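You operate a simulated robot arm through the tools that you are given. There is no shell and no other tool. Be economical: measure what you need, move in short steps, check, and stop when the job is done.

Carry out the task below with a simulated two-armed robot. There is one attempt and no reset: what you move stays moved.

JOB
Drain the pivot tank and put the pan's load back on the rack.
Fine: lock the arm before unloading, weights go on rings of their figure, rider back to 0 g, drain knob shut once the tank is empty.

Only the result counts: the job must be done as asked and must still hold three seconds after the hand-in. Knocking over, shifting, dropping, spilling or breaking anything else fails it.

ROBOT AND FRAMES
Two 7-joint arms with four-finger grippers on one trunk, on a base that drives. Base frame: it is fixed to the floor where the robot stands at the start and does not move with it; the origin is under the middle of the robot, x ahead of it, y to its left, z up. Lengths are in mm, angles in degrees, forces in N, time in s.
The left shoulder is at the start at [40, 181, 1229], the right one opposite. With the tool pointing down near the work surface each hand reaches from about 240 to 820 mm from the robot's upright axis, wherever it stands, measured 20 degrees to its own side. Places, roughly: blue fill lever [500, -400, 900]; brown weight rack [500, -800, 800]; green drain knob [500, -100, 900]; pan of the pivot arm [600, 300, 1100]; pivot arm [600, 100, 1000]; pivot tank [600, 0, 900]; red rider [600, 200, 1100]; yellow arm lock [500, 0, 1000]. Payload 3.67 kg a hand.
The tool frame of a hand sits at the grasp point between the pads (the TCP): z along the fingers, y along the line on which they close. The tips reach 28 mm beyond it. The gripper opens to 112 mm. The gripper's body begins 73 mm behind the TCP.
Orientation is that of the tool frame in the base frame, as [roll, pitch, yaw] about the fixed x, y, z axes, in that order (R = Rz(yaw) Ry(pitch) Rx(roll)). With the fingers straight down and closing along the base's y, the tool's x points along the base's -x, its y along +y and its z along -z.

CONTROLS
- The arms move only by the tool apply_moves. It takes "left_rows", "right_rows" or both (then of equal length, played together; a hand with none holds still); each is a list of rows, each a list of 3 entries, a list of its own where there are three numbers: the shift along the tool's x, y, z in mm, then the turn, a rotation vector about the tool's x, y, z in degrees, then the finger opening in mm, from 0 to 112. In form: [[[dx, dy, dz], [rx, ry, rz], hand], ...]. A call has 1 to 12 rows; each row is the pose to reach, as a shift and turn from the pose commanded when the call began, along the tool's axes at that moment. Each row takes 0.2 s and may step no farther than 50 mm and 8.6 degrees from the row before; otherwise, or with a gripper value out of range, the whole call is refused. A pose out of reach is approached as far as the arm can. The call stops where the force on the tool passes 40 N (or 10 N more than at its start, if that is more) or the arm is blocked; 0.2 s more then pass. Each finger halts on what it meets, pressing with about 21 N; the grip force reading is that of the motor and also rises with nothing between the fingers. The clock runs only during rows and for 0.2 s after the last one: add rows that repeat a pose to give the fingers time. The reply holds the time, the measured pose of the TCP, the force on the tool along the base axes, the opening and the grip force, in the units named above and with some noise, with the torque about the TCP (base axes, N m) and any sound that the robot's microphone picked up.
- Cameras (640 x 400 px; columns grow to the right, rows downward): "scene" is now at [106.3, -30.6, 1469.1]; the picture's right is [-0.31, -0.95, 0.00], its down [-0.46, 0.15, -0.88] and it looks along [0.83, -0.28, -0.48] (base axes); focal length 223 px, centre (320, 200). "left" rides on the left gripper at [60, 18, -104] in its tool frame; the picture's right is [-0.29, 0.96, 0.00], its down [-0.80, -0.24, -0.55] and it looks along [-0.53, -0.16, 0.83] (tool axes); focal length 234 px, centre (320, 200). "right" rides on the right gripper at [60, -18, -104] in its tool frame; the picture's right is [0.29, 0.96, 0.00], its down [-0.80, 0.24, -0.55] and it looks along [-0.53, 0.16, 0.83] (tool axes); focal length 234 px, centre (320, 200). There is no depth. A picture from a camera that has moved, and an enlarged one, comes with that camera's place and axes in the base frame and with its lens.
- camera(camera): a new picture of that camera. The clock stands still meanwhile.
- slide_trunk(by): slides the trunk up (or, below 0, down) by that many mm; the arms and the scene camera ride with it, the base frame stays. It gives what a move gives, with no picture.
- base_move(legs): drives the robot by 1 to 6 legs, each [ahead, left, turn to the left] in mm, mm and degrees, along the robot's own axes; the way and the turn of a leg run together, so that a leg with both is an arc; at most 1500 mm and 180 degrees a leg. The arms and the cameras ride along, it lands a little off, and it stops where it bumps. It gives what a move gives.
- head_to(pan, tilt): turns the head with the scene camera to pan (to the left, within 86 degrees either way) and tilt (down, from -29 to 69), counted from straight ahead of the robot. It gives what a move gives.
- close_up(camera, box): a new picture of the part [left, top, right, bottom] of that camera's present view, enlarged. The clock stands still meanwhile.
- job_done(): hands the job in; it is judged then, once.

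Go step by step. Nothing tells you exact positions but the pictures and the camera data: compare them with the known pose of the tool, close in by small moves and look again before you grip or let go. The budget is 120 turns and 100 pictures, counting those below and the enlarged ones. Unless the task says otherwise, let go and move clear before handing in, and close with one line.

The tools are called after "Call:" as a command line: name --argument value ..., lists and objects as JSON in quotes. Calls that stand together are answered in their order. apply_moves: Moves the arms, as the interface text tells. Its arguments: {"type":"object","properties":{"left_rows":{"type":"array","items":{"type":"array"}},"right_rows":{"type":"array","items":{"type":"array"}}},"required":[]} The other tools are called the same way: slide_trunk (by) slides the trunk up or down; base_move (legs) drives the base; head_to (pan, tilt) turns the head that bears the scene camera; camera (camera) takes a picture; close_up (camera, box) takes an enlarged picture of a part of a camera's view; job_done () hands the job in.

At the start:

```text
clock: 0.0
left_tcp_pos: [422.7, 75.4, 1288.2]
left_tool_rot: [179.9, 0.0, -180.0]
left_force: [-0.4, 0.2, 0.4]
left_torque: [-0.01, 0.0, 0.0]
left_width: 112.0
left_gripper_force: 0.0
right_tcp_pos: [493.7, -257.0, 1367.5]
right_tool_rot: [180.0, 0.0, 179.9]
right_force: [-0.2, -0.1, 0.7]
right_torque: [0.0, 0.0, 0.0]
right_width: 112.1
right_gripper_force: 0.0
trunk travel left (down, up): [-350.0, 164.0]
robot x, y, heading: [-0.7, 1.3, 0.1]
head pan, tilt: [-18.3, 28.9]
```

scene: 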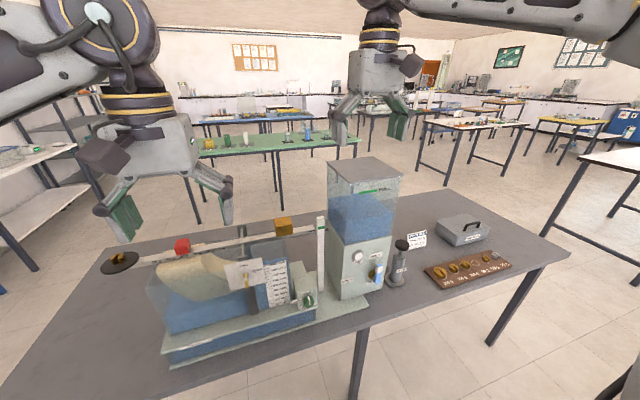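
right: 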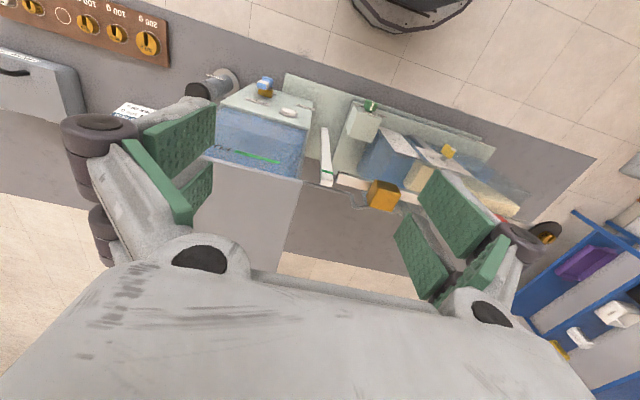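
left: 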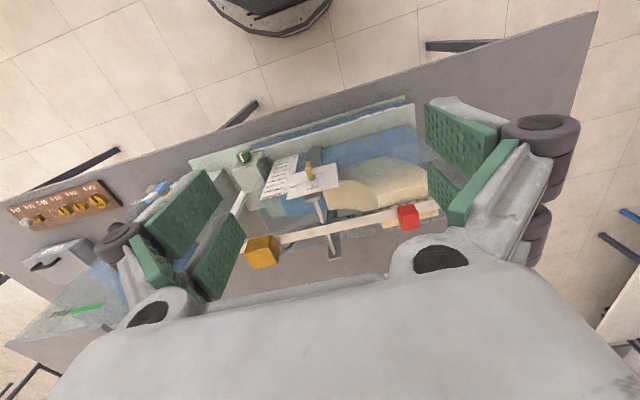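

I see the pivot tank apparatus, the supply tank and the weight rack. First I'll zoom in on the details.

Call:
close_up --camera "scene" --box '[90, 200, 250, 300]'

Call:
close_up --camera "scene" --box '[220, 220, 380, 320]'

Call:
close_up --camera "scene" --box '[360, 200, 520, 300]'

Call:
close_up --camera "left" --box '[220, 120, 440, 258]'

```text
4.00 times, centred on (170, 250) of scene
camera zoom: at [106.3, -30.6, 1469.1], right [-0.31, -0.95, 0.0], down [-0.46, 0.15, -0.88], along [0.83, -0.28, -0.48], focal length 894 px, centre (920, 0)
```

zoom: 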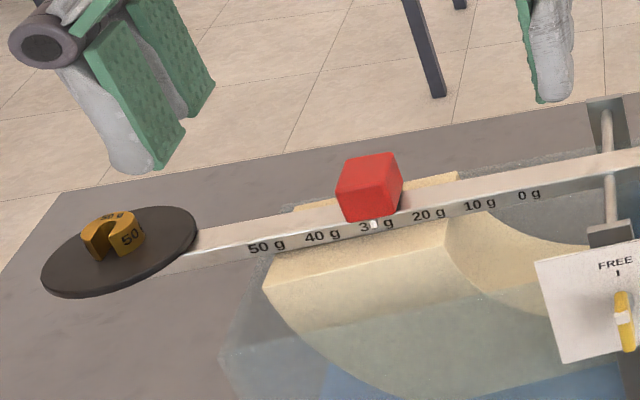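

```text
4.00 times, centred on (300, 270) of scene
camera zoom: at [106.3, -30.6, 1469.1], right [-0.31, -0.95, 0.0], down [-0.46, 0.15, -0.88], along [0.83, -0.28, -0.48], focal length 894 px, centre (400, -80)
```

zoom: 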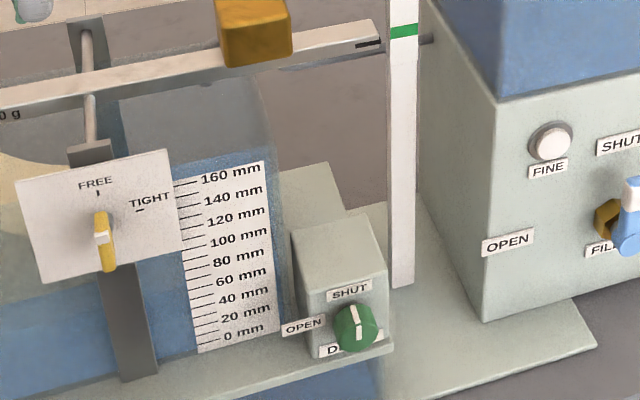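

```text
4.00 times, centred on (440, 250) of scene
camera zoom: at [106.3, -30.6, 1469.1], right [-0.31, -0.95, 0.0], down [-0.46, 0.15, -0.88], along [0.83, -0.28, -0.48], focal length 894 px, centre (-160, 0)
```

zoom: 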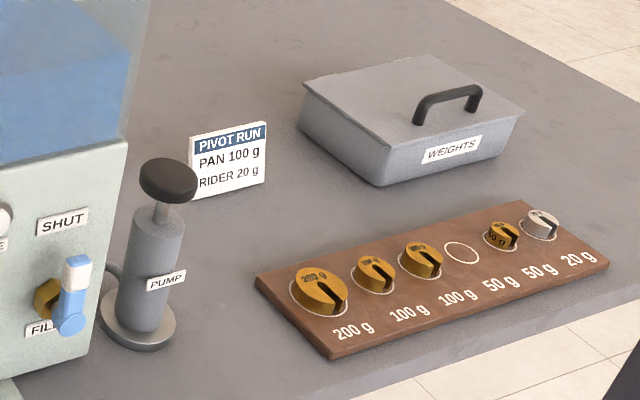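

```text
2.90 times, centred on (330, 189) of left
camera zoom: at [360.9, 93.0, 1392.1], right [0.29, 0.96, 0.0], down [0.8, -0.24, 0.55], along [0.53, -0.16, -0.83], focal length 679 px, centre (291, 232)
```

zoom: 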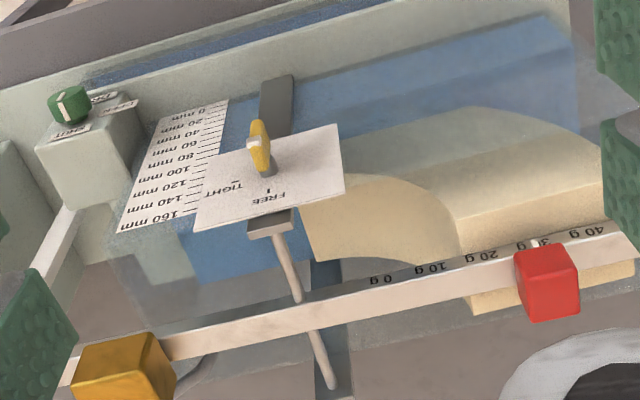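

The lock lever is near (536, 21, 1025), the drain knob near (509, −130, 908), and both face the robot. I'll tilt both hands to point forward.

Call:
apply_moves --left_rows '[[[0, 0, 0], [0, -8.2, 0], 112], [[0, 0, 0], [0, -16.4, 0], 112], [[0, 0, 0], [0, -24.6, 0], 112], [[0, 0, 0], [0, -32.8, 0], 112], [[0, 0, 0], [0, -41, 0], 112], [[0, 0, 0], [0, -49.2, 0], 112], [[0, 0, 0], [0, -57.4, 0], 112], [[0, 0, 0], [0, -65.6, 0], 112], [[0, 0, 0], [0, -73.8, 0], 112], [[0, 0, 0], [0, -82, 0], 112], [[0, 0, 0], [0, -90, 0], 112]]' --right_rows '[[[0, 0, 0], [0, -8.2, 0], 112], [[0, 0, 0], [0, -16.4, 0], 112], [[0, 0, 0], [0, -24.6, 0], 112], [[0, 0, 0], [0, -32.8, 0], 112], [[0, 0, 0], [0, -41, 0], 112], [[0, 0, 0], [0, -49.2, 0], 112], [[0, 0, 0], [0, -57.4, 0], 112], [[0, 0, 0], [0, -65.6, 0], 112], [[0, 0, 0], [0, -73.8, 0], 112], [[0, 0, 0], [0, -82, 0], 112], [[0, 0, 0], [0, -90, 0], 112]]'

```text
clock: 2.4
left_tcp_pos: [453.5, 40.2, 1301.5]
left_tool_rot: [-23.9, 89.9, -23.7]
left_force: [0.7, 0.1, -0.3]
left_torque: [-0.01, -0.01, 0.0]
left_width: 112.0
left_gripper_force: 0.1
left hand out of reach, approached as far as the arm can: row 9, 10, 11
right_tcp_pos: [519.2, -256.0, 1381.2]
right_tool_rot: [121.6, 89.9, 121.7]
right_force: [0.2, -0.4, -0.1]
right_torque: [0.0, -0.02, 0.0]
right_width: 112.0
right_gripper_force: 0.2
right hand out of reach, approached as far as the arm can: row 10, 11
trunk travel left (down, up): [-350.0, 164.0]
robot x, y, heading: [2.1, 0.1, 0.2]
head pan, tilt: [-18.3, 28.9]
```

The arms are cramped with the hands horizontal, so I'll back the base up to give them room.

Call:
base_move --legs '[[-200, 0, 0]]'

Call:
head_to --pan -5 --tilt 32

Call:
camera --camera "scene"

```text
clock: 4.0
left_tcp_pos: [250.5, 39.8, 1302.2]
left_tool_rot: [-105.5, 90.0, -105.2]
left_force: [-0.5, 0.4, -0.2]
left_torque: [-0.01, 0.04, 0.0]
left_width: 111.8
left_gripper_force: 0.1
right_tcp_pos: [318.1, -254.1, 1380.4]
right_tool_rot: [172.0, 89.8, 172.1]
right_force: [0.3, -0.4, 0.4]
right_torque: [-0.03, 0.0, 0.01]
right_width: 111.7
right_gripper_force: 0.1
trunk travel left (down, up): [-350.0, 164.0]
robot x, y, heading: [-202.4, -2.1, 0.2]
head pan, tilt: [-18.3, 28.9]
```

```text
clock: 4.8
left_tcp_pos: [249.6, 39.5, 1301.3]
left_tool_rot: [-32.1, 89.8, -31.9]
left_force: [0.3, -0.1, -0.2]
left_torque: [-0.02, 0.01, 0.02]
left_width: 111.8
left_gripper_force: 0.2
right_tcp_pos: [317.2, -254.0, 1381.4]
right_tool_rot: [-145.4, 90.0, -145.2]
right_force: [-0.4, -0.5, 0.9]
right_torque: [-0.01, 0.0, -0.01]
right_width: 112.1
right_gripper_force: 0.1
trunk travel left (down, up): [-350.0, 164.0]
robot x, y, heading: [-202.2, 4.1, -0.0]
head pan, tilt: [-5.0, 32.0]
```

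```text
92 pictures are left
camera scene: at [-93.3, -9.9, 1464.4], right [-0.08, -1.0, 0.0], down [-0.53, 0.04, -0.85], along [0.85, -0.07, -0.53], focal length 223 px, centre (320, 200)
```

scene: 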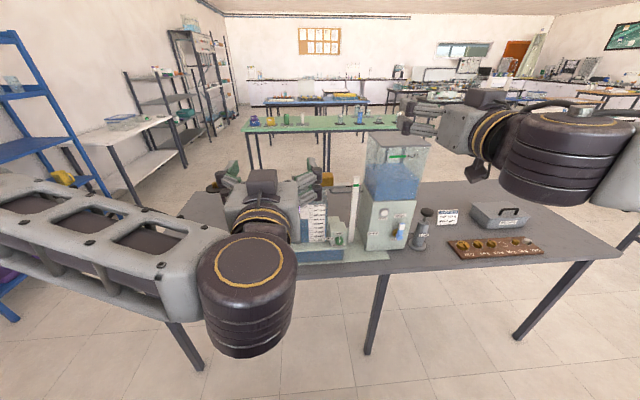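

Pointing forward is fine now. I'll bring the left hand down in front of the lock lever and look.

Call:
apply_moves --left_rows '[[[45, 0, 0], [0, 0, 0], 112], [[90, 0, 0], [0, 0, 0], 112], [[135, -5, 0], [0, 0, 0], 112], [[180, -10, 15], [0, 0, 0], 100], [[220, -19, 40], [0, 0, 0], 80], [[255, -19, 70], [0, 0, 0], 70], [[272, -19, 110], [0, 0, 0], 70], [[272, -19, 150], [0, 0, 0], 70]]'

Call:
camera --camera "left"

Call:
camera --camera "scene"

```text
clock: 6.6
left_tcp_pos: [400.1, 22.3, 1030.1]
left_tool_rot: [-128.4, 89.8, -128.1]
left_force: [0.2, 0.3, 0.5]
left_torque: [-0.02, -0.01, 0.0]
left_width: 70.2
left_gripper_force: 0.1
left hand out of reach, approached as far as the arm can: row 1, 2
right_tcp_pos: [318.4, -254.9, 1381.1]
right_tool_rot: [168.0, 89.9, 168.2]
right_force: [-0.1, 0.2, 0.9]
right_torque: [0.0, -0.01, 0.0]
right_width: 112.2
right_gripper_force: 0.1
trunk travel left (down, up): [-350.0, 164.0]
robot x, y, heading: [-201.1, 1.4, 0.1]
head pan, tilt: [-5.0, 32.0]
```

```text
91 pictures are left
camera left: at [294.4, 39.6, 969.1], right [-0.01, 0.96, 0.29], down [-0.55, -0.24, 0.8], along [0.83, -0.15, 0.53], focal length 234 px, centre (320, 200)
```

left: 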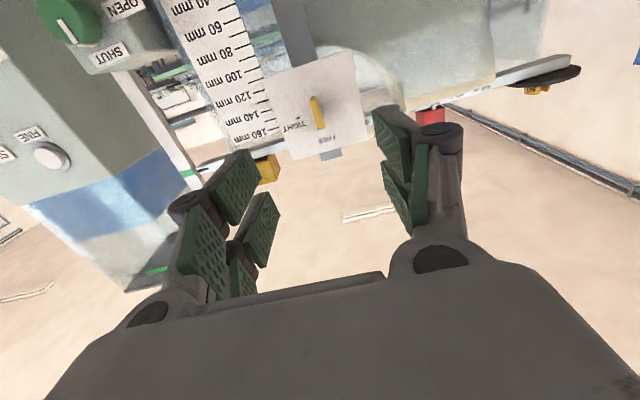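

```text
90 pictures are left
camera scene: at [-91.7, -9.9, 1464.3], right [-0.08, -1.0, 0.0], down [-0.53, 0.04, -0.85], along [0.84, -0.07, -0.53], focal length 223 px, centre (320, 200)
```

scene: 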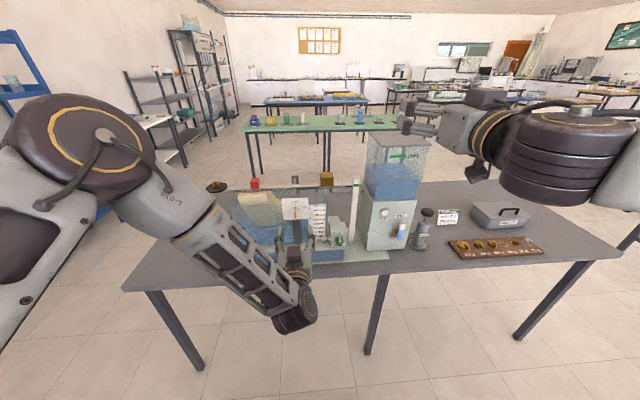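

Now a zoom in on the lock lever.

Call:
close_up --camera "left" --box '[250, 40, 410, 170]'

Call:
close_up --camera "scene" --box '[260, 175, 360, 255]'

```text
3.08 times, centred on (330, 105) of left
camera zoom: at [294.4, 39.6, 969.1], right [-0.01, 0.96, 0.29], down [-0.55, -0.24, 0.8], along [0.83, -0.15, 0.53], focal length 720 px, centre (289, 492)
```

zoom: 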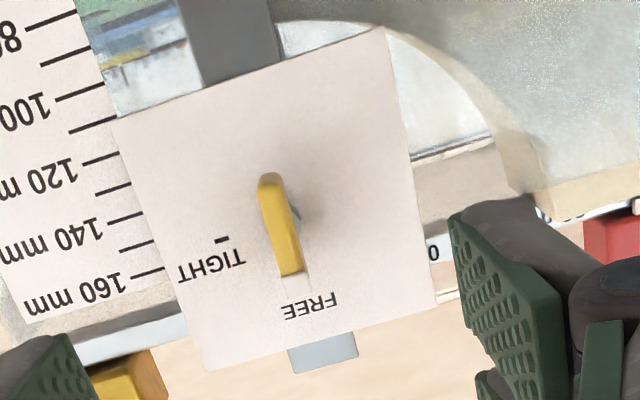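

```text
5.00 times, centred on (310, 215) of scene
camera zoom: at [-91.7, -9.9, 1464.3], right [-0.08, -1.0, 0.0], down [-0.53, 0.04, -0.85], along [0.84, -0.07, -0.53], focal length 1117 px, centre (370, 125)
```

zoom: 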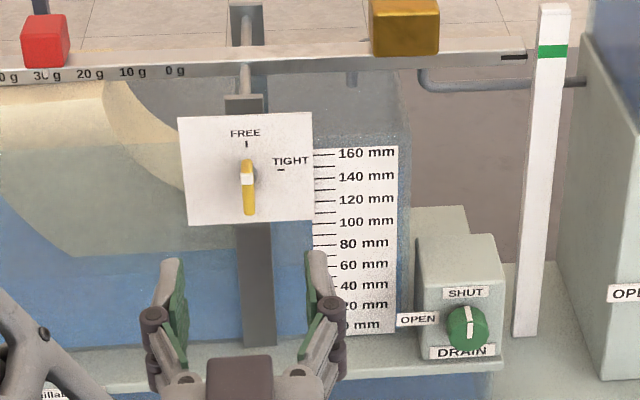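

The lever is a centred bar at about (538, 20, 1023), pointing to FREE, and TIGHT is clockwise from there. I'll advance with the fingers around it.

Call:
apply_moves --left_rows '[[[7, -2, 40], [0, 0, 0], 60], [[7, -2, 80], [0, 0, 0], 40], [[7, -2, 100], [0, 0, 0], 40], [[7, -2, 112], [0, 0, 0], 40]]'

Call:
camera --camera "left"

Call:
close_up --camera "scene" --box '[260, 175, 360, 255]'

```text
clock: 7.6
left_tcp_pos: [510.1, 9.7, 1032.8]
left_tool_rot: [-174.4, 89.7, -173.5]
left_force: [-0.1, -0.7, -0.6]
left_torque: [0.0, -0.02, -0.01]
left_width: 39.9
left_gripper_force: 0.0
left hand out of reach, approached as far as the arm can: row 2, 3, 4
right_tcp_pos: [318.2, -254.4, 1381.3]
right_tool_rot: [170.3, 89.9, 170.5]
right_force: [-0.4, 0.9, -0.5]
right_torque: [0.02, -0.03, -0.01]
right_width: 111.7
right_gripper_force: 0.2
trunk travel left (down, up): [-350.0, 164.0]
robot x, y, heading: [-203.0, 1.2, 0.1]
head pan, tilt: [-5.0, 32.0]
```

```text
87 pictures are left
camera left: at [403.2, 24.1, 971.2], right [-0.01, 0.96, 0.29], down [-0.55, -0.25, 0.8], along [0.84, -0.15, 0.53], focal length 234 px, centre (320, 200)
```

left: 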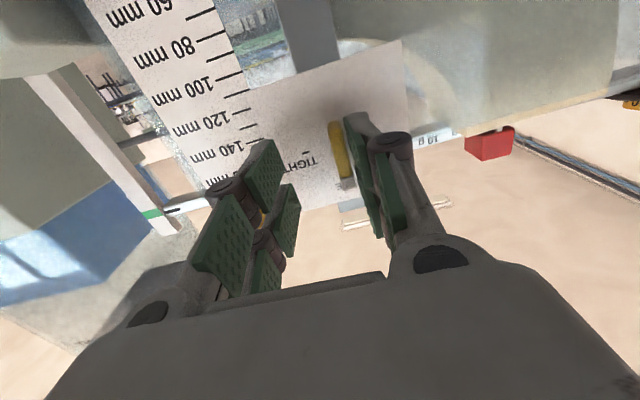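

```text
5.00 times, centred on (310, 215) of scene
camera zoom: at [-91.6, -9.9, 1464.2], right [-0.08, -1.0, 0.0], down [-0.53, 0.04, -0.85], along [0.84, -0.07, -0.53], focal length 1117 px, centre (370, 125)
```

zoom: 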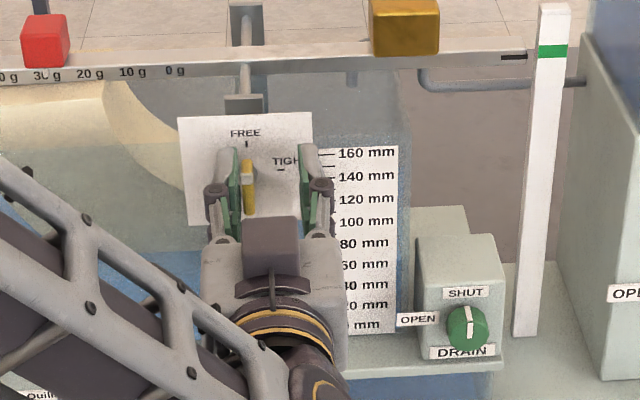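

The arm is near a joint limit here. I'll retreat, shift the base to the right and lower the trunk so the left hand works in front of its shoulder.

Call:
apply_moves --left_rows '[[[7, -2, 80], [0, 0, 0], 50], [[7, -2, 40], [0, 0, 0], 50], [[7, -2, 0], [0, 0, 0], 50]]'

Call:
base_move --legs '[[0, -180, 0]]'

Call:
slide_trunk --by -80

```text
refused: row 1 steps farther than a row can; nothing moved
```

```text
clock: 8.5
left_tcp_pos: [512.8, -1.4, 1031.6]
left_tool_rot: [110.8, 89.5, 114.2]
left_force: [-5.5, 29.7, 0.8]
left_torque: [0.15, 0.42, 0.49]
left_width: 54.5
left_gripper_force: 14.5
right_tcp_pos: [317.0, -284.0, 1381.2]
right_tool_rot: [34.3, 89.9, 35.0]
right_force: [-1.0, -0.8, 0.4]
right_torque: [-0.01, -0.01, 0.12]
right_width: 112.1
right_gripper_force: 0.0
trunk travel left (down, up): [-350.0, 164.0]
robot x, y, heading: [-200.5, -31.2, 0.5]
head pan, tilt: [-5.0, 32.0]
stopped in leg 1: the force on the tool passed its limit at 51 N (the readings are from after the stop); the commanded pose is now the measured one
```

```text
clock: 9.7
left_tcp_pos: [511.2, -8.8, 951.0]
left_tool_rot: [150.4, 89.7, 152.5]
left_force: [0.2, 0.1, 0.3]
left_torque: [0.06, 0.03, -0.03]
left_width: 40.0
left_gripper_force: 0.0
right_tcp_pos: [317.3, -280.9, 1302.6]
right_tool_rot: [-71.8, 89.7, -71.2]
right_force: [0.6, -0.1, -0.4]
right_torque: [0.01, -0.02, -0.03]
right_width: 112.2
right_gripper_force: 0.1
trunk travel left (down, up): [-270.0, 244.0]
robot x, y, heading: [-201.1, -29.3, 0.3]
head pan, tilt: [-5.0, 32.0]
```

My mistake was chaining the base move after a refused retreat, so the finger pushed on the lever. I'll check whether anything shifted.

Call:
camera --camera "scene"

Call:
close_up --camera "scene" --box '[240, 150, 400, 260]'

Call:
camera --camera "left"

```text
85 pictures are left
camera scene: at [-92.7, -39.1, 1385.1], right [-0.08, -1.0, 0.0], down [-0.53, 0.04, -0.85], along [0.85, -0.07, -0.53], focal length 223 px, centre (320, 200)
```

scene: 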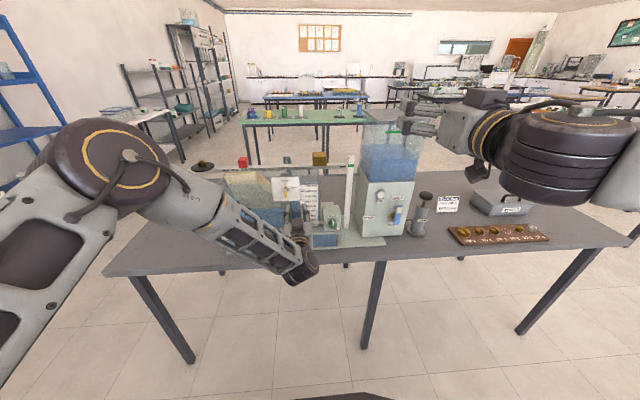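

```text
3.64 times, centred on (320, 205) of scene
camera zoom: at [-92.7, -39.1, 1385.1], right [-0.08, -1.0, 0.0], down [-0.53, 0.04, -0.85], along [0.85, -0.07, -0.53], focal length 812 px, centre (320, 182)
```

zoom: 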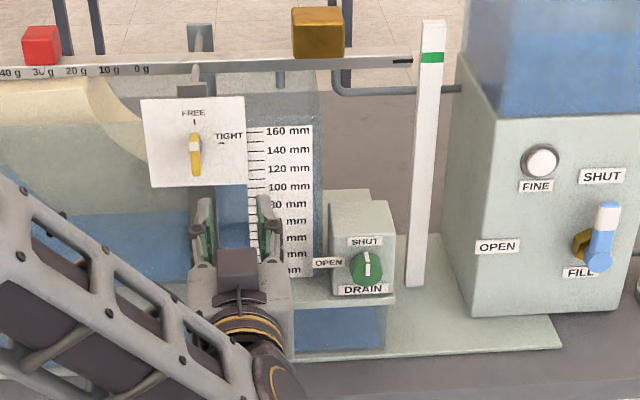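

```text
83 pictures are left
camera left: at [404.7, 4.7, 891.5], right [-0.04, 0.96, 0.29], down [-0.54, -0.26, 0.8], along [0.84, -0.13, 0.53], focal length 234 px, centre (320, 200)
```

left: 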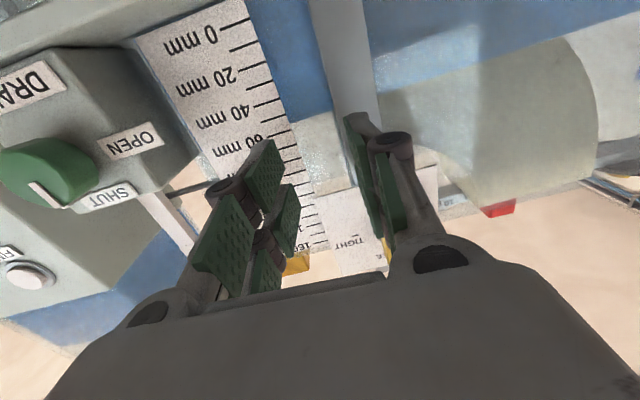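

Nothing appears to have shifted. Now I'll retreat the hand properly.

Call:
apply_moves --left_rows '[[[-10, 0, -30], [0, 0, 0], 50], [[-40, 0, -60], [0, 0, 0], 50], [[-70, 0, -100], [0, 0, 0], 50]]'

```text
clock: 10.5
left_tcp_pos: [411.5, -14.4, 1022.1]
left_tool_rot: [123.4, 89.8, 125.8]
left_force: [-0.2, -0.3, -0.4]
left_torque: [0.05, -0.01, 0.02]
left_width: 49.7
left_gripper_force: 0.2
right_tcp_pos: [316.3, -283.1, 1303.1]
right_tool_rot: [-39.2, 90.0, -38.7]
right_force: [-1.5, -0.4, 0.6]
right_torque: [0.0, 0.01, -0.03]
right_width: 111.8
right_gripper_force: 0.1
trunk travel left (down, up): [-270.0, 244.0]
robot x, y, heading: [-199.6, -28.9, 0.3]
head pan, tilt: [-5.0, 32.0]
```

Call:
base_move --legs '[[0, -130, 0]]'

```text
clock: 11.8
left_tcp_pos: [413.4, -141.2, 1022.5]
left_tool_rot: [137.1, 89.7, 139.5]
left_force: [1.2, 0.3, -0.5]
left_torque: [0.01, 0.02, -0.01]
left_width: 50.0
left_gripper_force: 0.0
right_tcp_pos: [320.7, -409.6, 1302.7]
right_tool_rot: [-83.3, 89.9, -82.7]
right_force: [-0.1, -0.9, 0.1]
right_torque: [0.0, -0.02, 0.02]
right_width: 112.0
right_gripper_force: 0.0
trunk travel left (down, up): [-270.0, 244.0]
robot x, y, heading: [-203.9, -160.2, 0.6]
head pan, tilt: [-5.0, 32.0]
```

Call:
apply_moves --left_rows '[[[0, 40, 1.7], [1, 0, 0], 45], [[0, 80, 3.4], [2.4, 0, 0], 45], [[0, 120, 5], [2.4, 0, 0], 45], [[0, 161.5, 6.8], [2.4, 0, 0], 45], [[0, 162, 46], [2.4, 0, 0], 45], [[0, 162, 46], [2.4, 0, 0], 45]]'

Call:
camera --camera "left"

Call:
close_up --camera "scene" --box '[210, 150, 370, 260]'

```text
clock: 13.2
left_tcp_pos: [428.8, -69.2, 1064.9]
left_tool_rot: [156.5, 89.4, 157.1]
left_force: [-0.3, -0.1, 0.4]
left_torque: [-0.01, -0.01, -0.02]
left_width: 44.8
left_gripper_force: 0.1
left hand out of reach, approached as far as the arm can: row 2, 3, 4, 5, 6
right_tcp_pos: [319.2, -408.3, 1302.7]
right_tool_rot: [-65.1, 89.9, -64.5]
right_force: [0.8, -0.2, -0.1]
right_torque: [0.04, 0.0, -0.01]
right_width: 112.0
right_gripper_force: 0.0
trunk travel left (down, up): [-270.0, 244.0]
robot x, y, heading: [-205.6, -162.5, 0.7]
head pan, tilt: [-5.0, 32.0]
```

```text
82 pictures are left
camera left: at [323.0, -52.3, 1005.0], right [-0.01, 0.96, 0.29], down [-0.54, -0.25, 0.8], along [0.84, -0.15, 0.52], focal length 234 px, centre (320, 200)
```

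left: 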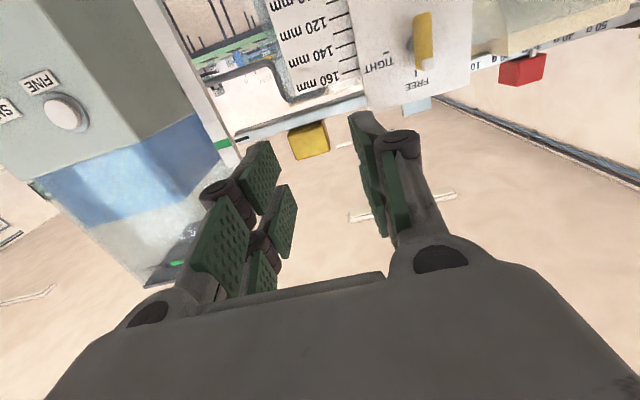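

```text
3.64 times, centred on (290, 205) of scene
camera zoom: at [-91.7, -167.9, 1385.2], right [-0.08, -1.0, 0.0], down [-0.53, 0.04, -0.85], along [0.85, -0.07, -0.53], focal length 812 px, centre (429, 182)
```

zoom: 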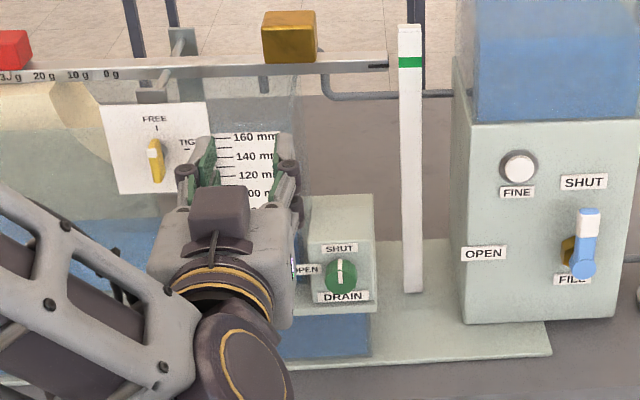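

This wrist configuration hits a joint limit. I'll test whether angling the hand inward, to the right in the robot's frame, relieves it.

Call:
apply_moves --left_rows '[[[0, -45, -20], [0, 0, 0], 45], [[0, -90, -46], [0, 0, 0], 45], [[0, -130, -46], [0, 0, 0], 45], [[0, -162, -46], [0, 0, 0], 45], [[0, -162, -46], [8, 0, 0], 45], [[0, -162, -46], [16, 0, 0], 45], [[0, -162, -46], [24, 0, 0], 45], [[0, -162, -46], [32, 0, 0], 45], [[0, -120, -46], [32, 0, 0], 45], [[0, -80, -46], [32, 0, 0], 45], [[0, -40, -46], [32, 0, 0], 45], [[0, 0, -46], [32, 0, 0], 45]]'

```text
refused: row 2 steps farther than a row can; nothing moved
```

Call:
apply_moves --left_rows '[[[0, -45, -15], [0, 0, 0], 45], [[0, -90, -30], [0, 0, 0], 45], [[0, -130, -46], [0, 0, 0], 45], [[0, -162, -46], [0, 0, 0], 45], [[0, -162, -46], [8, 0, 0], 45], [[0, -162, -46], [16, 0, 0], 45], [[0, -162, -46], [24, 0, 0], 45], [[0, -162, -46], [32, 0, 0], 45], [[0, -120, -46], [32, 0, 0], 45], [[0, -80, -46], [32, 0, 0], 45], [[0, -40, -46], [32, 0, 0], 45], [[0, 0, -46], [32, 0, 0], 45]]'

```text
clock: 15.8
left_tcp_pos: [326.9, -185.5, 1097.0]
left_tool_rot: [-54.5, 85.0, -75.9]
left_force: [0.9, -0.9, 0.1]
left_torque: [-0.02, -0.03, 0.03]
left_width: 45.1
left_gripper_force: 0.0
left hand out of reach, approached as far as the arm can: row 7, 8, 9, 10, 11, 12
right_tcp_pos: [319.8, -410.0, 1301.8]
right_tool_rot: [-75.7, 89.9, -75.0]
right_force: [0.8, 0.1, -0.1]
right_torque: [-0.01, 0.01, 0.0]
right_width: 112.1
right_gripper_force: 0.0
trunk travel left (down, up): [-270.0, 244.0]
robot x, y, heading: [-198.8, -160.3, 0.4]
head pan, tilt: [-5.0, 32.0]
```

Inward is worse, so I'll test angling outward to the left instead.

Call:
apply_moves --left_rows '[[[0, -34, 21], [-8, 0, 0], 45], [[0, -68, 43], [-16, 0, 0], 45], [[0, -102, 64], [-24, 0, 0], 45], [[0, -137, 86], [-32, 0, 0], 45], [[0, -137, 86], [-40, 0, 0], 45], [[0, -137, 86], [-48, 0, 0], 45], [[0, -137, 86], [-56, 0, 0], 45], [[0, -137, 86], [-64, 0, 0], 45], [[0, -103, 65], [-64, 0, 0], 45], [[0, -69, 44], [-64, 0, 0], 45], [[0, -35, 23], [-64, 0, 0], 45], [[0, 0, 0], [-64, 0, 0], 45]]'

```text
clock: 18.4
left_tcp_pos: [314.5, -200.6, 1077.0]
left_tool_rot: [-90.4, 88.7, -49.5]
left_force: [1.1, -0.8, 0.0]
left_torque: [-0.02, 0.03, -0.04]
left_width: 45.5
left_gripper_force: 0.1
left hand out of reach, approached as far as the arm can: row 6, 7, 8, 9, 10, 11
right_tcp_pos: [318.4, -409.5, 1303.3]
right_tool_rot: [-58.9, 89.8, -58.3]
right_force: [-0.7, 0.3, 1.0]
right_torque: [-0.01, 0.03, -0.01]
right_width: 112.2
right_gripper_force: 0.1
trunk travel left (down, up): [-270.0, 244.0]
robot x, y, heading: [-197.7, -159.5, 0.6]
head pan, tilt: [-5.0, 32.0]
```

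The data suggests the limit depends on the hand's lateral offset, and the hand works better across the midline. I'll straighten the hand first, then drive the base left.

Call:
apply_moves --left_rows '[[[0, 0, 0], [8.2, 0, 0], 45], [[0, 0, 0], [16.4, 0, 0], 45], [[0, 0, 0], [24.6, 0, 0], 45], [[0, 0, 0], [32.8, 0, 0], 45], [[0, 0, 0], [41, 0, 0], 45]]'

Call:
base_move --legs '[[0, 290, 0]]'

```text
clock: 19.6
left_tcp_pos: [315.1, -202.5, 1078.5]
left_tool_rot: [-29.9, 88.7, -30.4]
left_force: [0.1, -0.4, -0.5]
left_torque: [0.02, -0.02, -0.03]
left_width: 44.9
left_gripper_force: 0.0
right_tcp_pos: [318.8, -408.6, 1302.1]
right_tool_rot: [-80.2, 89.9, -79.6]
right_force: [-0.5, 0.7, -0.7]
right_torque: [0.01, -0.01, 0.0]
right_width: 112.2
right_gripper_force: 0.0
trunk travel left (down, up): [-270.0, 244.0]
robot x, y, heading: [-202.3, -157.4, 0.8]
head pan, tilt: [-5.0, 32.0]
```

```text
clock: 21.6
left_tcp_pos: [314.1, 86.3, 1077.7]
left_tool_rot: [-30.5, 88.6, -31.4]
left_force: [-0.1, 0.1, -0.3]
left_torque: [0.0, -0.07, 0.0]
left_width: 45.1
left_gripper_force: 0.0
right_tcp_pos: [315.3, -121.2, 1302.1]
right_tool_rot: [-83.2, 89.9, -83.0]
right_force: [-0.1, 0.9, -0.4]
right_torque: [0.0, 0.0, 0.01]
right_width: 111.8
right_gripper_force: 0.1
trunk travel left (down, up): [-270.0, 244.0]
robot x, y, heading: [-203.1, 133.7, -0.1]
head pan, tilt: [-5.0, 32.0]
```

Call:
apply_moves --left_rows '[[[10, -22, 30], [0, 0, 0], 45], [[25, -44, 60], [0, 0, 0], 45], [[40, -66, 95], [0, 0, 0], 45], [[55, -66, 126], [0, 0, 0], 45]]'

Call:
camera --camera "left"

Call:
camera --camera "scene"

```text
clock: 22.6
left_tcp_pos: [441.4, 16.5, 1024.9]
left_tool_rot: [-28.5, 88.7, -29.2]
left_force: [0.3, 0.7, 0.2]
left_torque: [-0.03, -0.05, -0.03]
left_width: 44.9
left_gripper_force: 0.0
right_tcp_pos: [318.1, -120.3, 1300.4]
right_tool_rot: [-122.5, 89.8, -122.3]
right_force: [1.3, -1.1, -0.3]
right_torque: [-0.02, 0.01, 0.0]
right_width: 112.2
right_gripper_force: 0.1
trunk travel left (down, up): [-270.0, 244.0]
robot x, y, heading: [-202.7, 128.7, 0.2]
head pan, tilt: [-5.0, 32.0]
```

```text
80 pictures are left
camera left: at [337.2, 36.3, 962.1], right [0.01, 0.96, 0.28], down [-0.57, -0.22, 0.79], along [0.82, -0.17, 0.55], focal length 234 px, centre (320, 200)
```

left: 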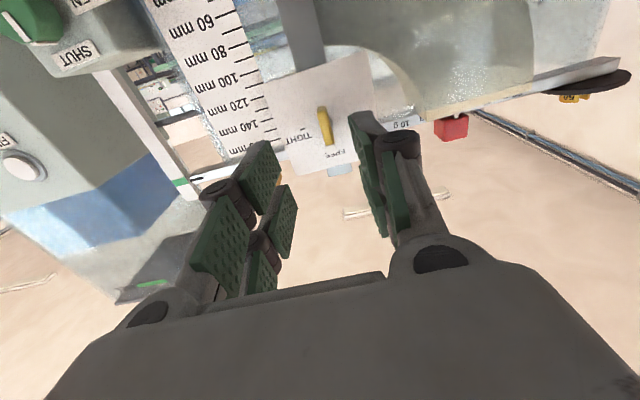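

```text
79 pictures are left
camera scene: at [-91.6, 123.6, 1385.0], right [-0.08, -1.0, 0.0], down [-0.53, 0.04, -0.85], along [0.84, -0.07, -0.53], focal length 223 px, centre (320, 200)
```

scene: 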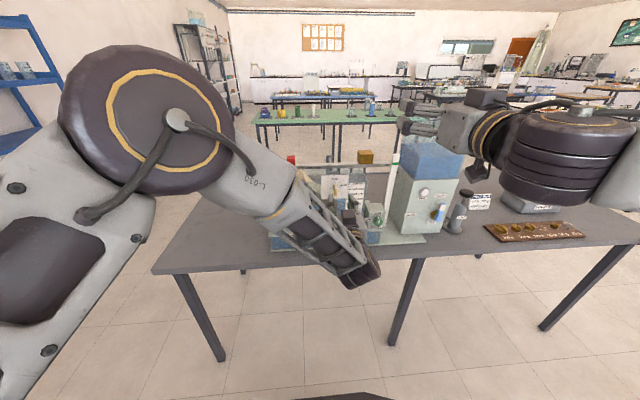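

The pose is reached now, and the lever estimate (538, 20, 1023) holds. Advancing around the lever.

Call:
apply_moves --left_rows '[[[2, 4.5, 30], [0, 0, 0], 45], [[2, 4.5, 55], [0, 0, 0], 40], [[2, 4.5, 66], [0, 0, 0], 40], [[2, 4.5, 77], [0, 0, 0], 40]]'

Call:
camera --camera "left"

Call:
close_up --camera "scene" --box '[290, 150, 410, 240]'

```text
clock: 23.6
left_tcp_pos: [517.1, 21.8, 1025.7]
left_tool_rot: [-31.8, 88.6, -32.5]
left_force: [-0.8, -0.1, -1.1]
left_torque: [0.05, 0.0, 0.01]
left_width: 39.8
left_gripper_force: 0.1
right_tcp_pos: [315.8, -121.9, 1301.6]
right_tool_rot: [-109.2, 89.9, -109.0]
right_force: [0.8, -0.3, 0.2]
right_torque: [0.0, -0.01, -0.03]
right_width: 111.6
right_gripper_force: 0.0
trunk travel left (down, up): [-270.0, 244.0]
robot x, y, heading: [-200.7, 133.8, 0.3]
head pan, tilt: [-5.0, 32.0]
```

```text
78 pictures are left
camera left: at [413.7, 39.6, 962.1], right [0.01, 0.96, 0.28], down [-0.57, -0.22, 0.79], along [0.82, -0.16, 0.55], focal length 234 px, centre (320, 200)
```

left: 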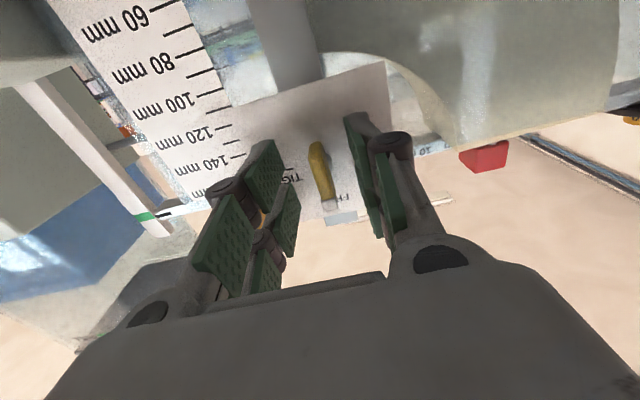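

```text
4.44 times, centred on (350, 195) of scene
camera zoom: at [-92.1, 123.5, 1385.0], right [-0.08, -1.0, 0.0], down [-0.53, 0.04, -0.85], along [0.84, -0.07, -0.53], focal length 993 px, centre (187, 222)
```

zoom: 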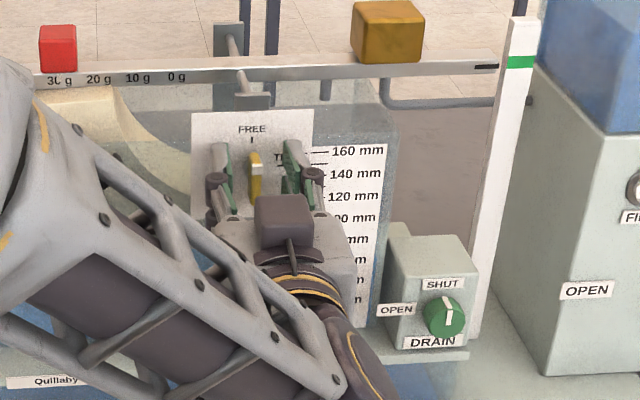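

Call:
apply_moves --left_rows '[[[1, 0, 5], [0, 0, 0], 40], [[1, 0, 5], [0, 0, 0], 20], [[1, 0, 5], [0, 0, 0], 4], [[1, 0, 5], [0, 0, 0], 0], [[1, 0, 5], [0, 0, 0], 0]]'

Call:
close_up --camera "left" --box '[200, 60, 440, 210]'

```text
clock: 24.8
left_tcp_pos: [523.2, 23.7, 1025.3]
left_tool_rot: [-30.2, 88.5, -30.8]
left_force: [2.3, 9.9, 0.1]
left_torque: [0.73, -0.16, 0.24]
left_width: 7.6
left_gripper_force: 44.8
right_tcp_pos: [315.9, -120.4, 1302.4]
right_tool_rot: [-93.8, 89.9, -93.6]
right_force: [-0.3, -0.8, 0.3]
right_torque: [-0.03, -0.03, 0.02]
right_width: 112.1
right_gripper_force: 0.0
trunk travel left (down, up): [-270.0, 244.0]
robot x, y, heading: [-203.9, 132.1, 0.1]
head pan, tilt: [-5.0, 32.0]
```

```text
2.67 times, centred on (320, 135) of left
camera zoom: at [419.0, 41.1, 961.3], right [0.01, 0.96, 0.28], down [-0.57, -0.22, 0.79], along [0.82, -0.16, 0.55], focal length 624 px, centre (320, 373)
```

zoom: 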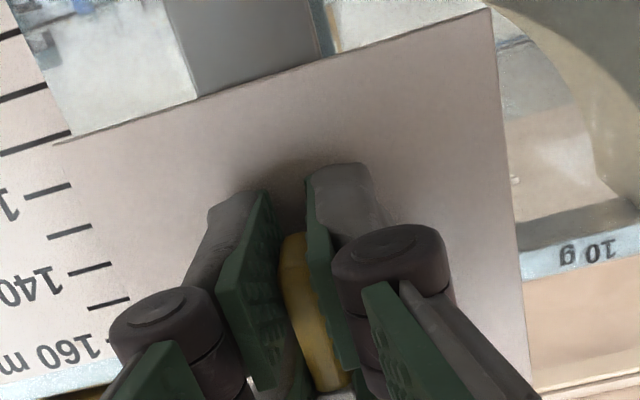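

The lever is gripped. Now turning it clockwise toward TIGHT, which looks to be about 90°.

Call:
apply_moves --left_rows '[[[1, 1, 0], [0, 0, 8], 0], [[2, 1, 0], [0, 0, 16], 0], [[2, 1, 0], [0, 0, 24], 0], [[2, 1, 0], [0, 0, 32], 0], [[2, 1, 0], [0, 0, 40], 0], [[2, 1, 0], [0, 0, 48], 0]]'

Call:
close_up --camera "left" --box '[200, 60, 440, 210]'

Call:
close_up --camera "scene" --box '[290, 150, 410, 240]'

```text
clock: 26.2
left_tcp_pos: [524.0, 22.7, 1024.4]
left_tool_rot: [88.1, 42.6, 88.0]
left_force: [10.6, 7.6, 10.6]
left_torque: [-0.06, -0.98, -0.71]
left_width: 7.9
left_gripper_force: 44.7
right_tcp_pos: [316.1, -119.5, 1303.3]
right_tool_rot: [-88.9, 89.8, -88.7]
right_force: [0.1, -0.1, -0.7]
right_torque: [0.01, 0.01, -0.01]
right_width: 111.9
right_gripper_force: 0.0
trunk travel left (down, up): [-270.0, 244.0]
robot x, y, heading: [-203.0, 132.5, 0.0]
head pan, tilt: [-5.0, 32.0]
```

```text
2.67 times, centred on (320, 135) of left
camera zoom: at [418.9, 80.7, 994.1], right [-0.02, 0.44, 0.9], down [-0.57, -0.74, 0.35], along [0.82, -0.51, 0.26], focal length 624 px, centre (320, 373)
```

zoom: 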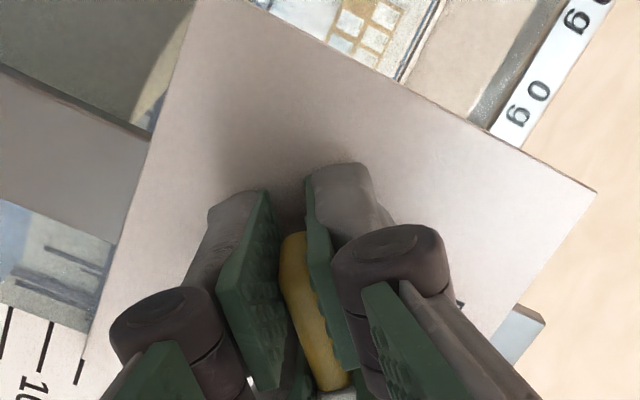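

```text
4.44 times, centred on (350, 195) of scene
camera zoom: at [-92.7, 124.8, 1385.1], right [-0.08, -1.0, 0.0], down [-0.53, 0.04, -0.85], along [0.84, -0.07, -0.53], focal length 993 px, centre (187, 222)
```

zoom: 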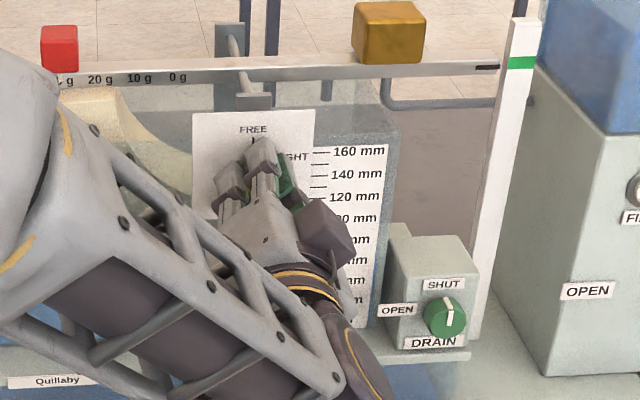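

Call:
apply_moves --left_rows '[[[0, 0, 0], [0, 0, 8], 0], [[0, 0, 0], [0, 0, 16], 0], [[0, 0, 0], [0, 0, 24], 0], [[0, 0, 0], [0, 0, 32], 0], [[0, 0, 0], [0, 0, 38], 0], [[0, 0, 0], [0, 0, 43], 0]]'

Call:
close_up --camera "left" --box '[200, 60, 440, 210]'

```text
clock: 27.6
left_tcp_pos: [522.7, 23.8, 1025.3]
left_tool_rot: [88.7, -0.1, 89.2]
left_force: [15.6, 10.6, 19.2]
left_torque: [-0.43, 0.02, -0.89]
left_width: 7.8
left_gripper_force: 44.1
right_tcp_pos: [315.6, -120.3, 1301.3]
right_tool_rot: [-85.4, 89.8, -85.3]
right_force: [0.0, 0.3, -1.2]
right_torque: [-0.02, -0.02, -0.05]
right_width: 111.9
right_gripper_force: 0.1
trunk travel left (down, up): [-270.0, 244.0]
robot x, y, heading: [-206.9, 131.8, 0.3]
head pan, tilt: [-5.0, 32.0]
```

```text
2.67 times, centred on (320, 135) of left
camera zoom: at [417.5, 84.3, 1040.2], right [-0.03, -0.29, 0.96], down [-0.56, -0.79, -0.26], along [0.83, -0.54, -0.14], focal length 624 px, centre (320, 373)
```

zoom: 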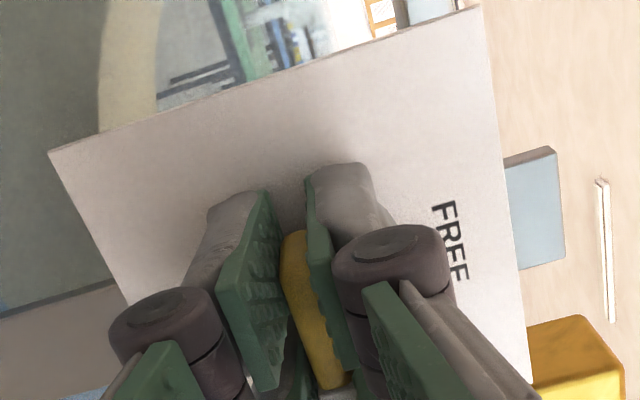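

It has turned 90°. Releasing and backing off to check the pointer.

Call:
apply_moves --left_rows '[[[0, 0, 0], [0, 0, 0], 20], [[0, 0, 0], [0, 0, 0], 40], [[0, 0, -30], [0, 0, 0], 40], [[0, 0, -70], [0, 0, 0], 40]]'

Call:
close_up --camera "left" --box '[200, 0, 440, 150]'

Call:
close_up --camera "scene" --box '[290, 150, 410, 240]'

```text
clock: 28.6
left_tcp_pos: [459.6, 43.1, 1011.2]
left_tool_rot: [90.1, 0.5, 91.1]
left_force: [-0.2, -0.7, 0.4]
left_torque: [-0.01, 0.0, -0.01]
left_width: 39.9
left_gripper_force: 0.1
right_tcp_pos: [315.9, -121.1, 1302.2]
right_tool_rot: [-76.3, 89.9, -76.1]
right_force: [-0.4, 0.6, -0.1]
right_torque: [0.02, -0.01, 0.01]
right_width: 112.3
right_gripper_force: 0.1
trunk travel left (down, up): [-270.0, 244.0]
robot x, y, heading: [-202.6, 133.1, 0.1]
head pan, tilt: [-5.0, 32.0]
```

```text
2.67 times, centred on (320, 75) of left
camera zoom: at [353.4, 100.8, 1028.6], right [0.01, -0.28, 0.96], down [-0.54, -0.81, -0.23], along [0.84, -0.52, -0.16], focal length 624 px, centre (320, 533)
```

zoom: 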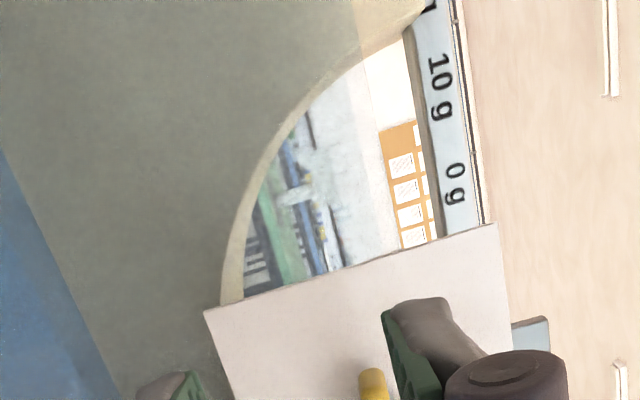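

```text
4.44 times, centred on (350, 195) of scene
camera zoom: at [-93.1, 123.8, 1385.1], right [-0.08, -1.0, 0.0], down [-0.53, 0.04, -0.85], along [0.84, -0.07, -0.53], focal length 993 px, centre (187, 222)
```

zoom: 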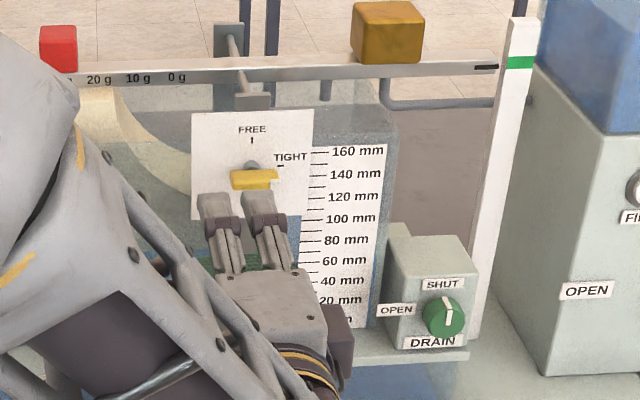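

The lever now points to TIGHT, so the arm is locked. I'll retract, then shift the base right and lower the trunk to reach the drain knob with the same arm configuration.

Call:
apply_moves --left_rows '[[[0, 0, -30], [0, 0, 0], 60], [[0, 0, -55], [0, 0, 0], 60]]'

Call:
base_move --legs '[[0, -165, 0]]'

Call:
slide_trunk --by -90

Call:
camera --camera "left"

Call:
camera --camera "scene"

```text
clock: 29.4
left_tcp_pos: [395.2, 43.8, 967.9]
left_tool_rot: [94.8, 0.7, 91.6]
left_force: [0.1, -0.5, 0.5]
left_torque: [0.01, 0.01, 0.0]
left_width: 59.9
left_gripper_force: 0.1
right_tcp_pos: [315.4, -120.9, 1303.1]
right_tool_rot: [-93.0, 89.8, -92.8]
right_force: [0.0, -0.3, 0.3]
right_torque: [0.01, -0.01, -0.02]
right_width: 112.0
right_gripper_force: 0.1
trunk travel left (down, up): [-270.0, 244.0]
robot x, y, heading: [-200.3, 130.5, 0.3]
head pan, tilt: [-5.0, 32.0]
stopped in row 2 (left hand): the arm was blocked; the commanded pose is now the measured one
```

```text
clock: 30.9
left_tcp_pos: [394.7, -120.1, 969.1]
left_tool_rot: [94.6, 0.7, 91.5]
left_force: [0.0, 0.7, 0.2]
left_torque: [-0.01, 0.0, 0.02]
left_width: 60.1
left_gripper_force: 0.1
right_tcp_pos: [316.4, -284.5, 1301.8]
right_tool_rot: [-80.2, 89.9, -80.1]
right_force: [0.1, -0.1, -0.9]
right_torque: [-0.01, 0.0, 0.0]
right_width: 112.1
right_gripper_force: 0.1
trunk travel left (down, up): [-270.0, 244.0]
robot x, y, heading: [-203.9, -28.2, 0.1]
head pan, tilt: [-5.0, 32.0]
```

```text
clock: 32.1
left_tcp_pos: [395.1, -119.5, 879.4]
left_tool_rot: [94.8, 0.7, 91.7]
left_force: [0.1, -0.1, -0.3]
left_torque: [0.0, 0.03, 0.02]
left_width: 59.8
left_gripper_force: 0.0
right_tcp_pos: [316.1, -285.7, 1212.7]
right_tool_rot: [-73.3, 89.9, -73.1]
right_force: [0.1, 0.5, -0.9]
right_torque: [0.01, 0.04, -0.01]
right_width: 111.9
right_gripper_force: 0.1
trunk travel left (down, up): [-180.0, 334.0]
robot x, y, heading: [-199.6, -31.3, 0.3]
head pan, tilt: [-5.0, 32.0]
```

```text
70 pictures are left
camera left: at [290.5, -62.5, 904.5], right [0.09, -0.27, 0.96], down [-0.55, -0.82, -0.18], along [0.83, -0.51, -0.22], focal length 234 px, centre (320, 200)
```

left: 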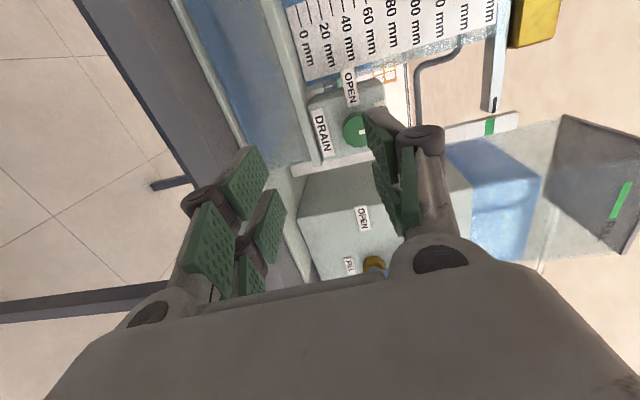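

```text
69 pictures are left
camera scene: at [-92.7, -40.1, 1295.6], right [-0.08, -1.0, 0.0], down [-0.53, 0.04, -0.85], along [0.84, -0.07, -0.53], focal length 223 px, centre (320, 200)
```

scene: 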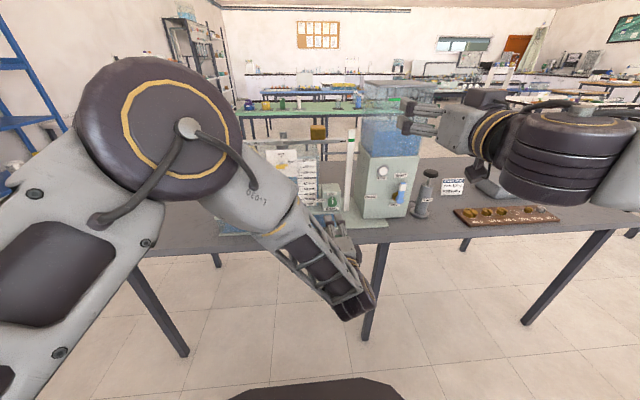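

Call:
close_up --camera "left" --box '[280, 70, 440, 170]'

Call:
close_up --camera "scene" --box '[280, 140, 420, 240]'

```text
4.00 times, centred on (360, 120) of left
camera zoom: at [290.5, -62.5, 904.5], right [0.09, -0.27, 0.96], down [-0.55, -0.82, -0.18], along [0.83, -0.51, -0.22], focal length 937 px, centre (160, 520)
```

zoom: 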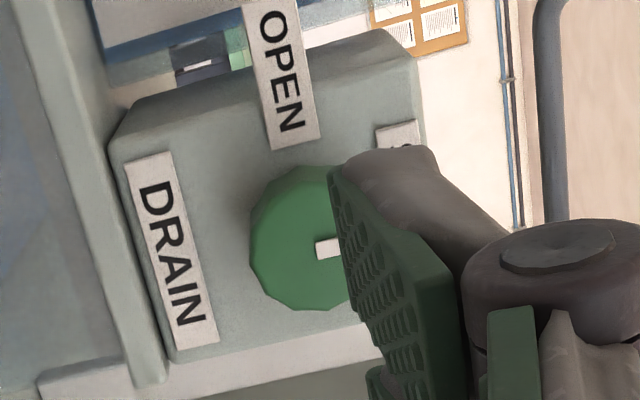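

```text
4.00 times, centred on (350, 190) of scene
camera zoom: at [-92.7, -40.1, 1295.6], right [-0.08, -1.0, 0.0], down [-0.53, 0.04, -0.85], along [0.84, -0.07, -0.53], focal length 894 px, centre (200, 240)
```

zoom: 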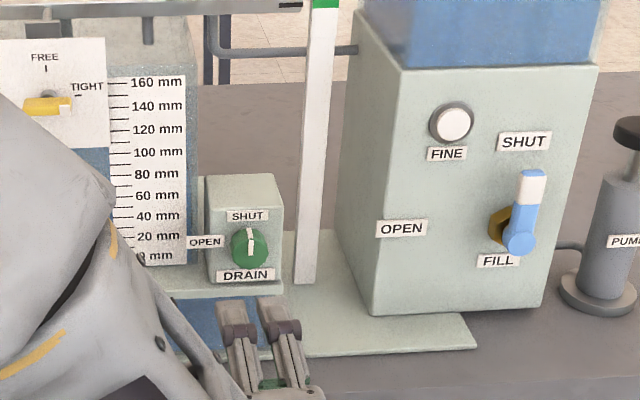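

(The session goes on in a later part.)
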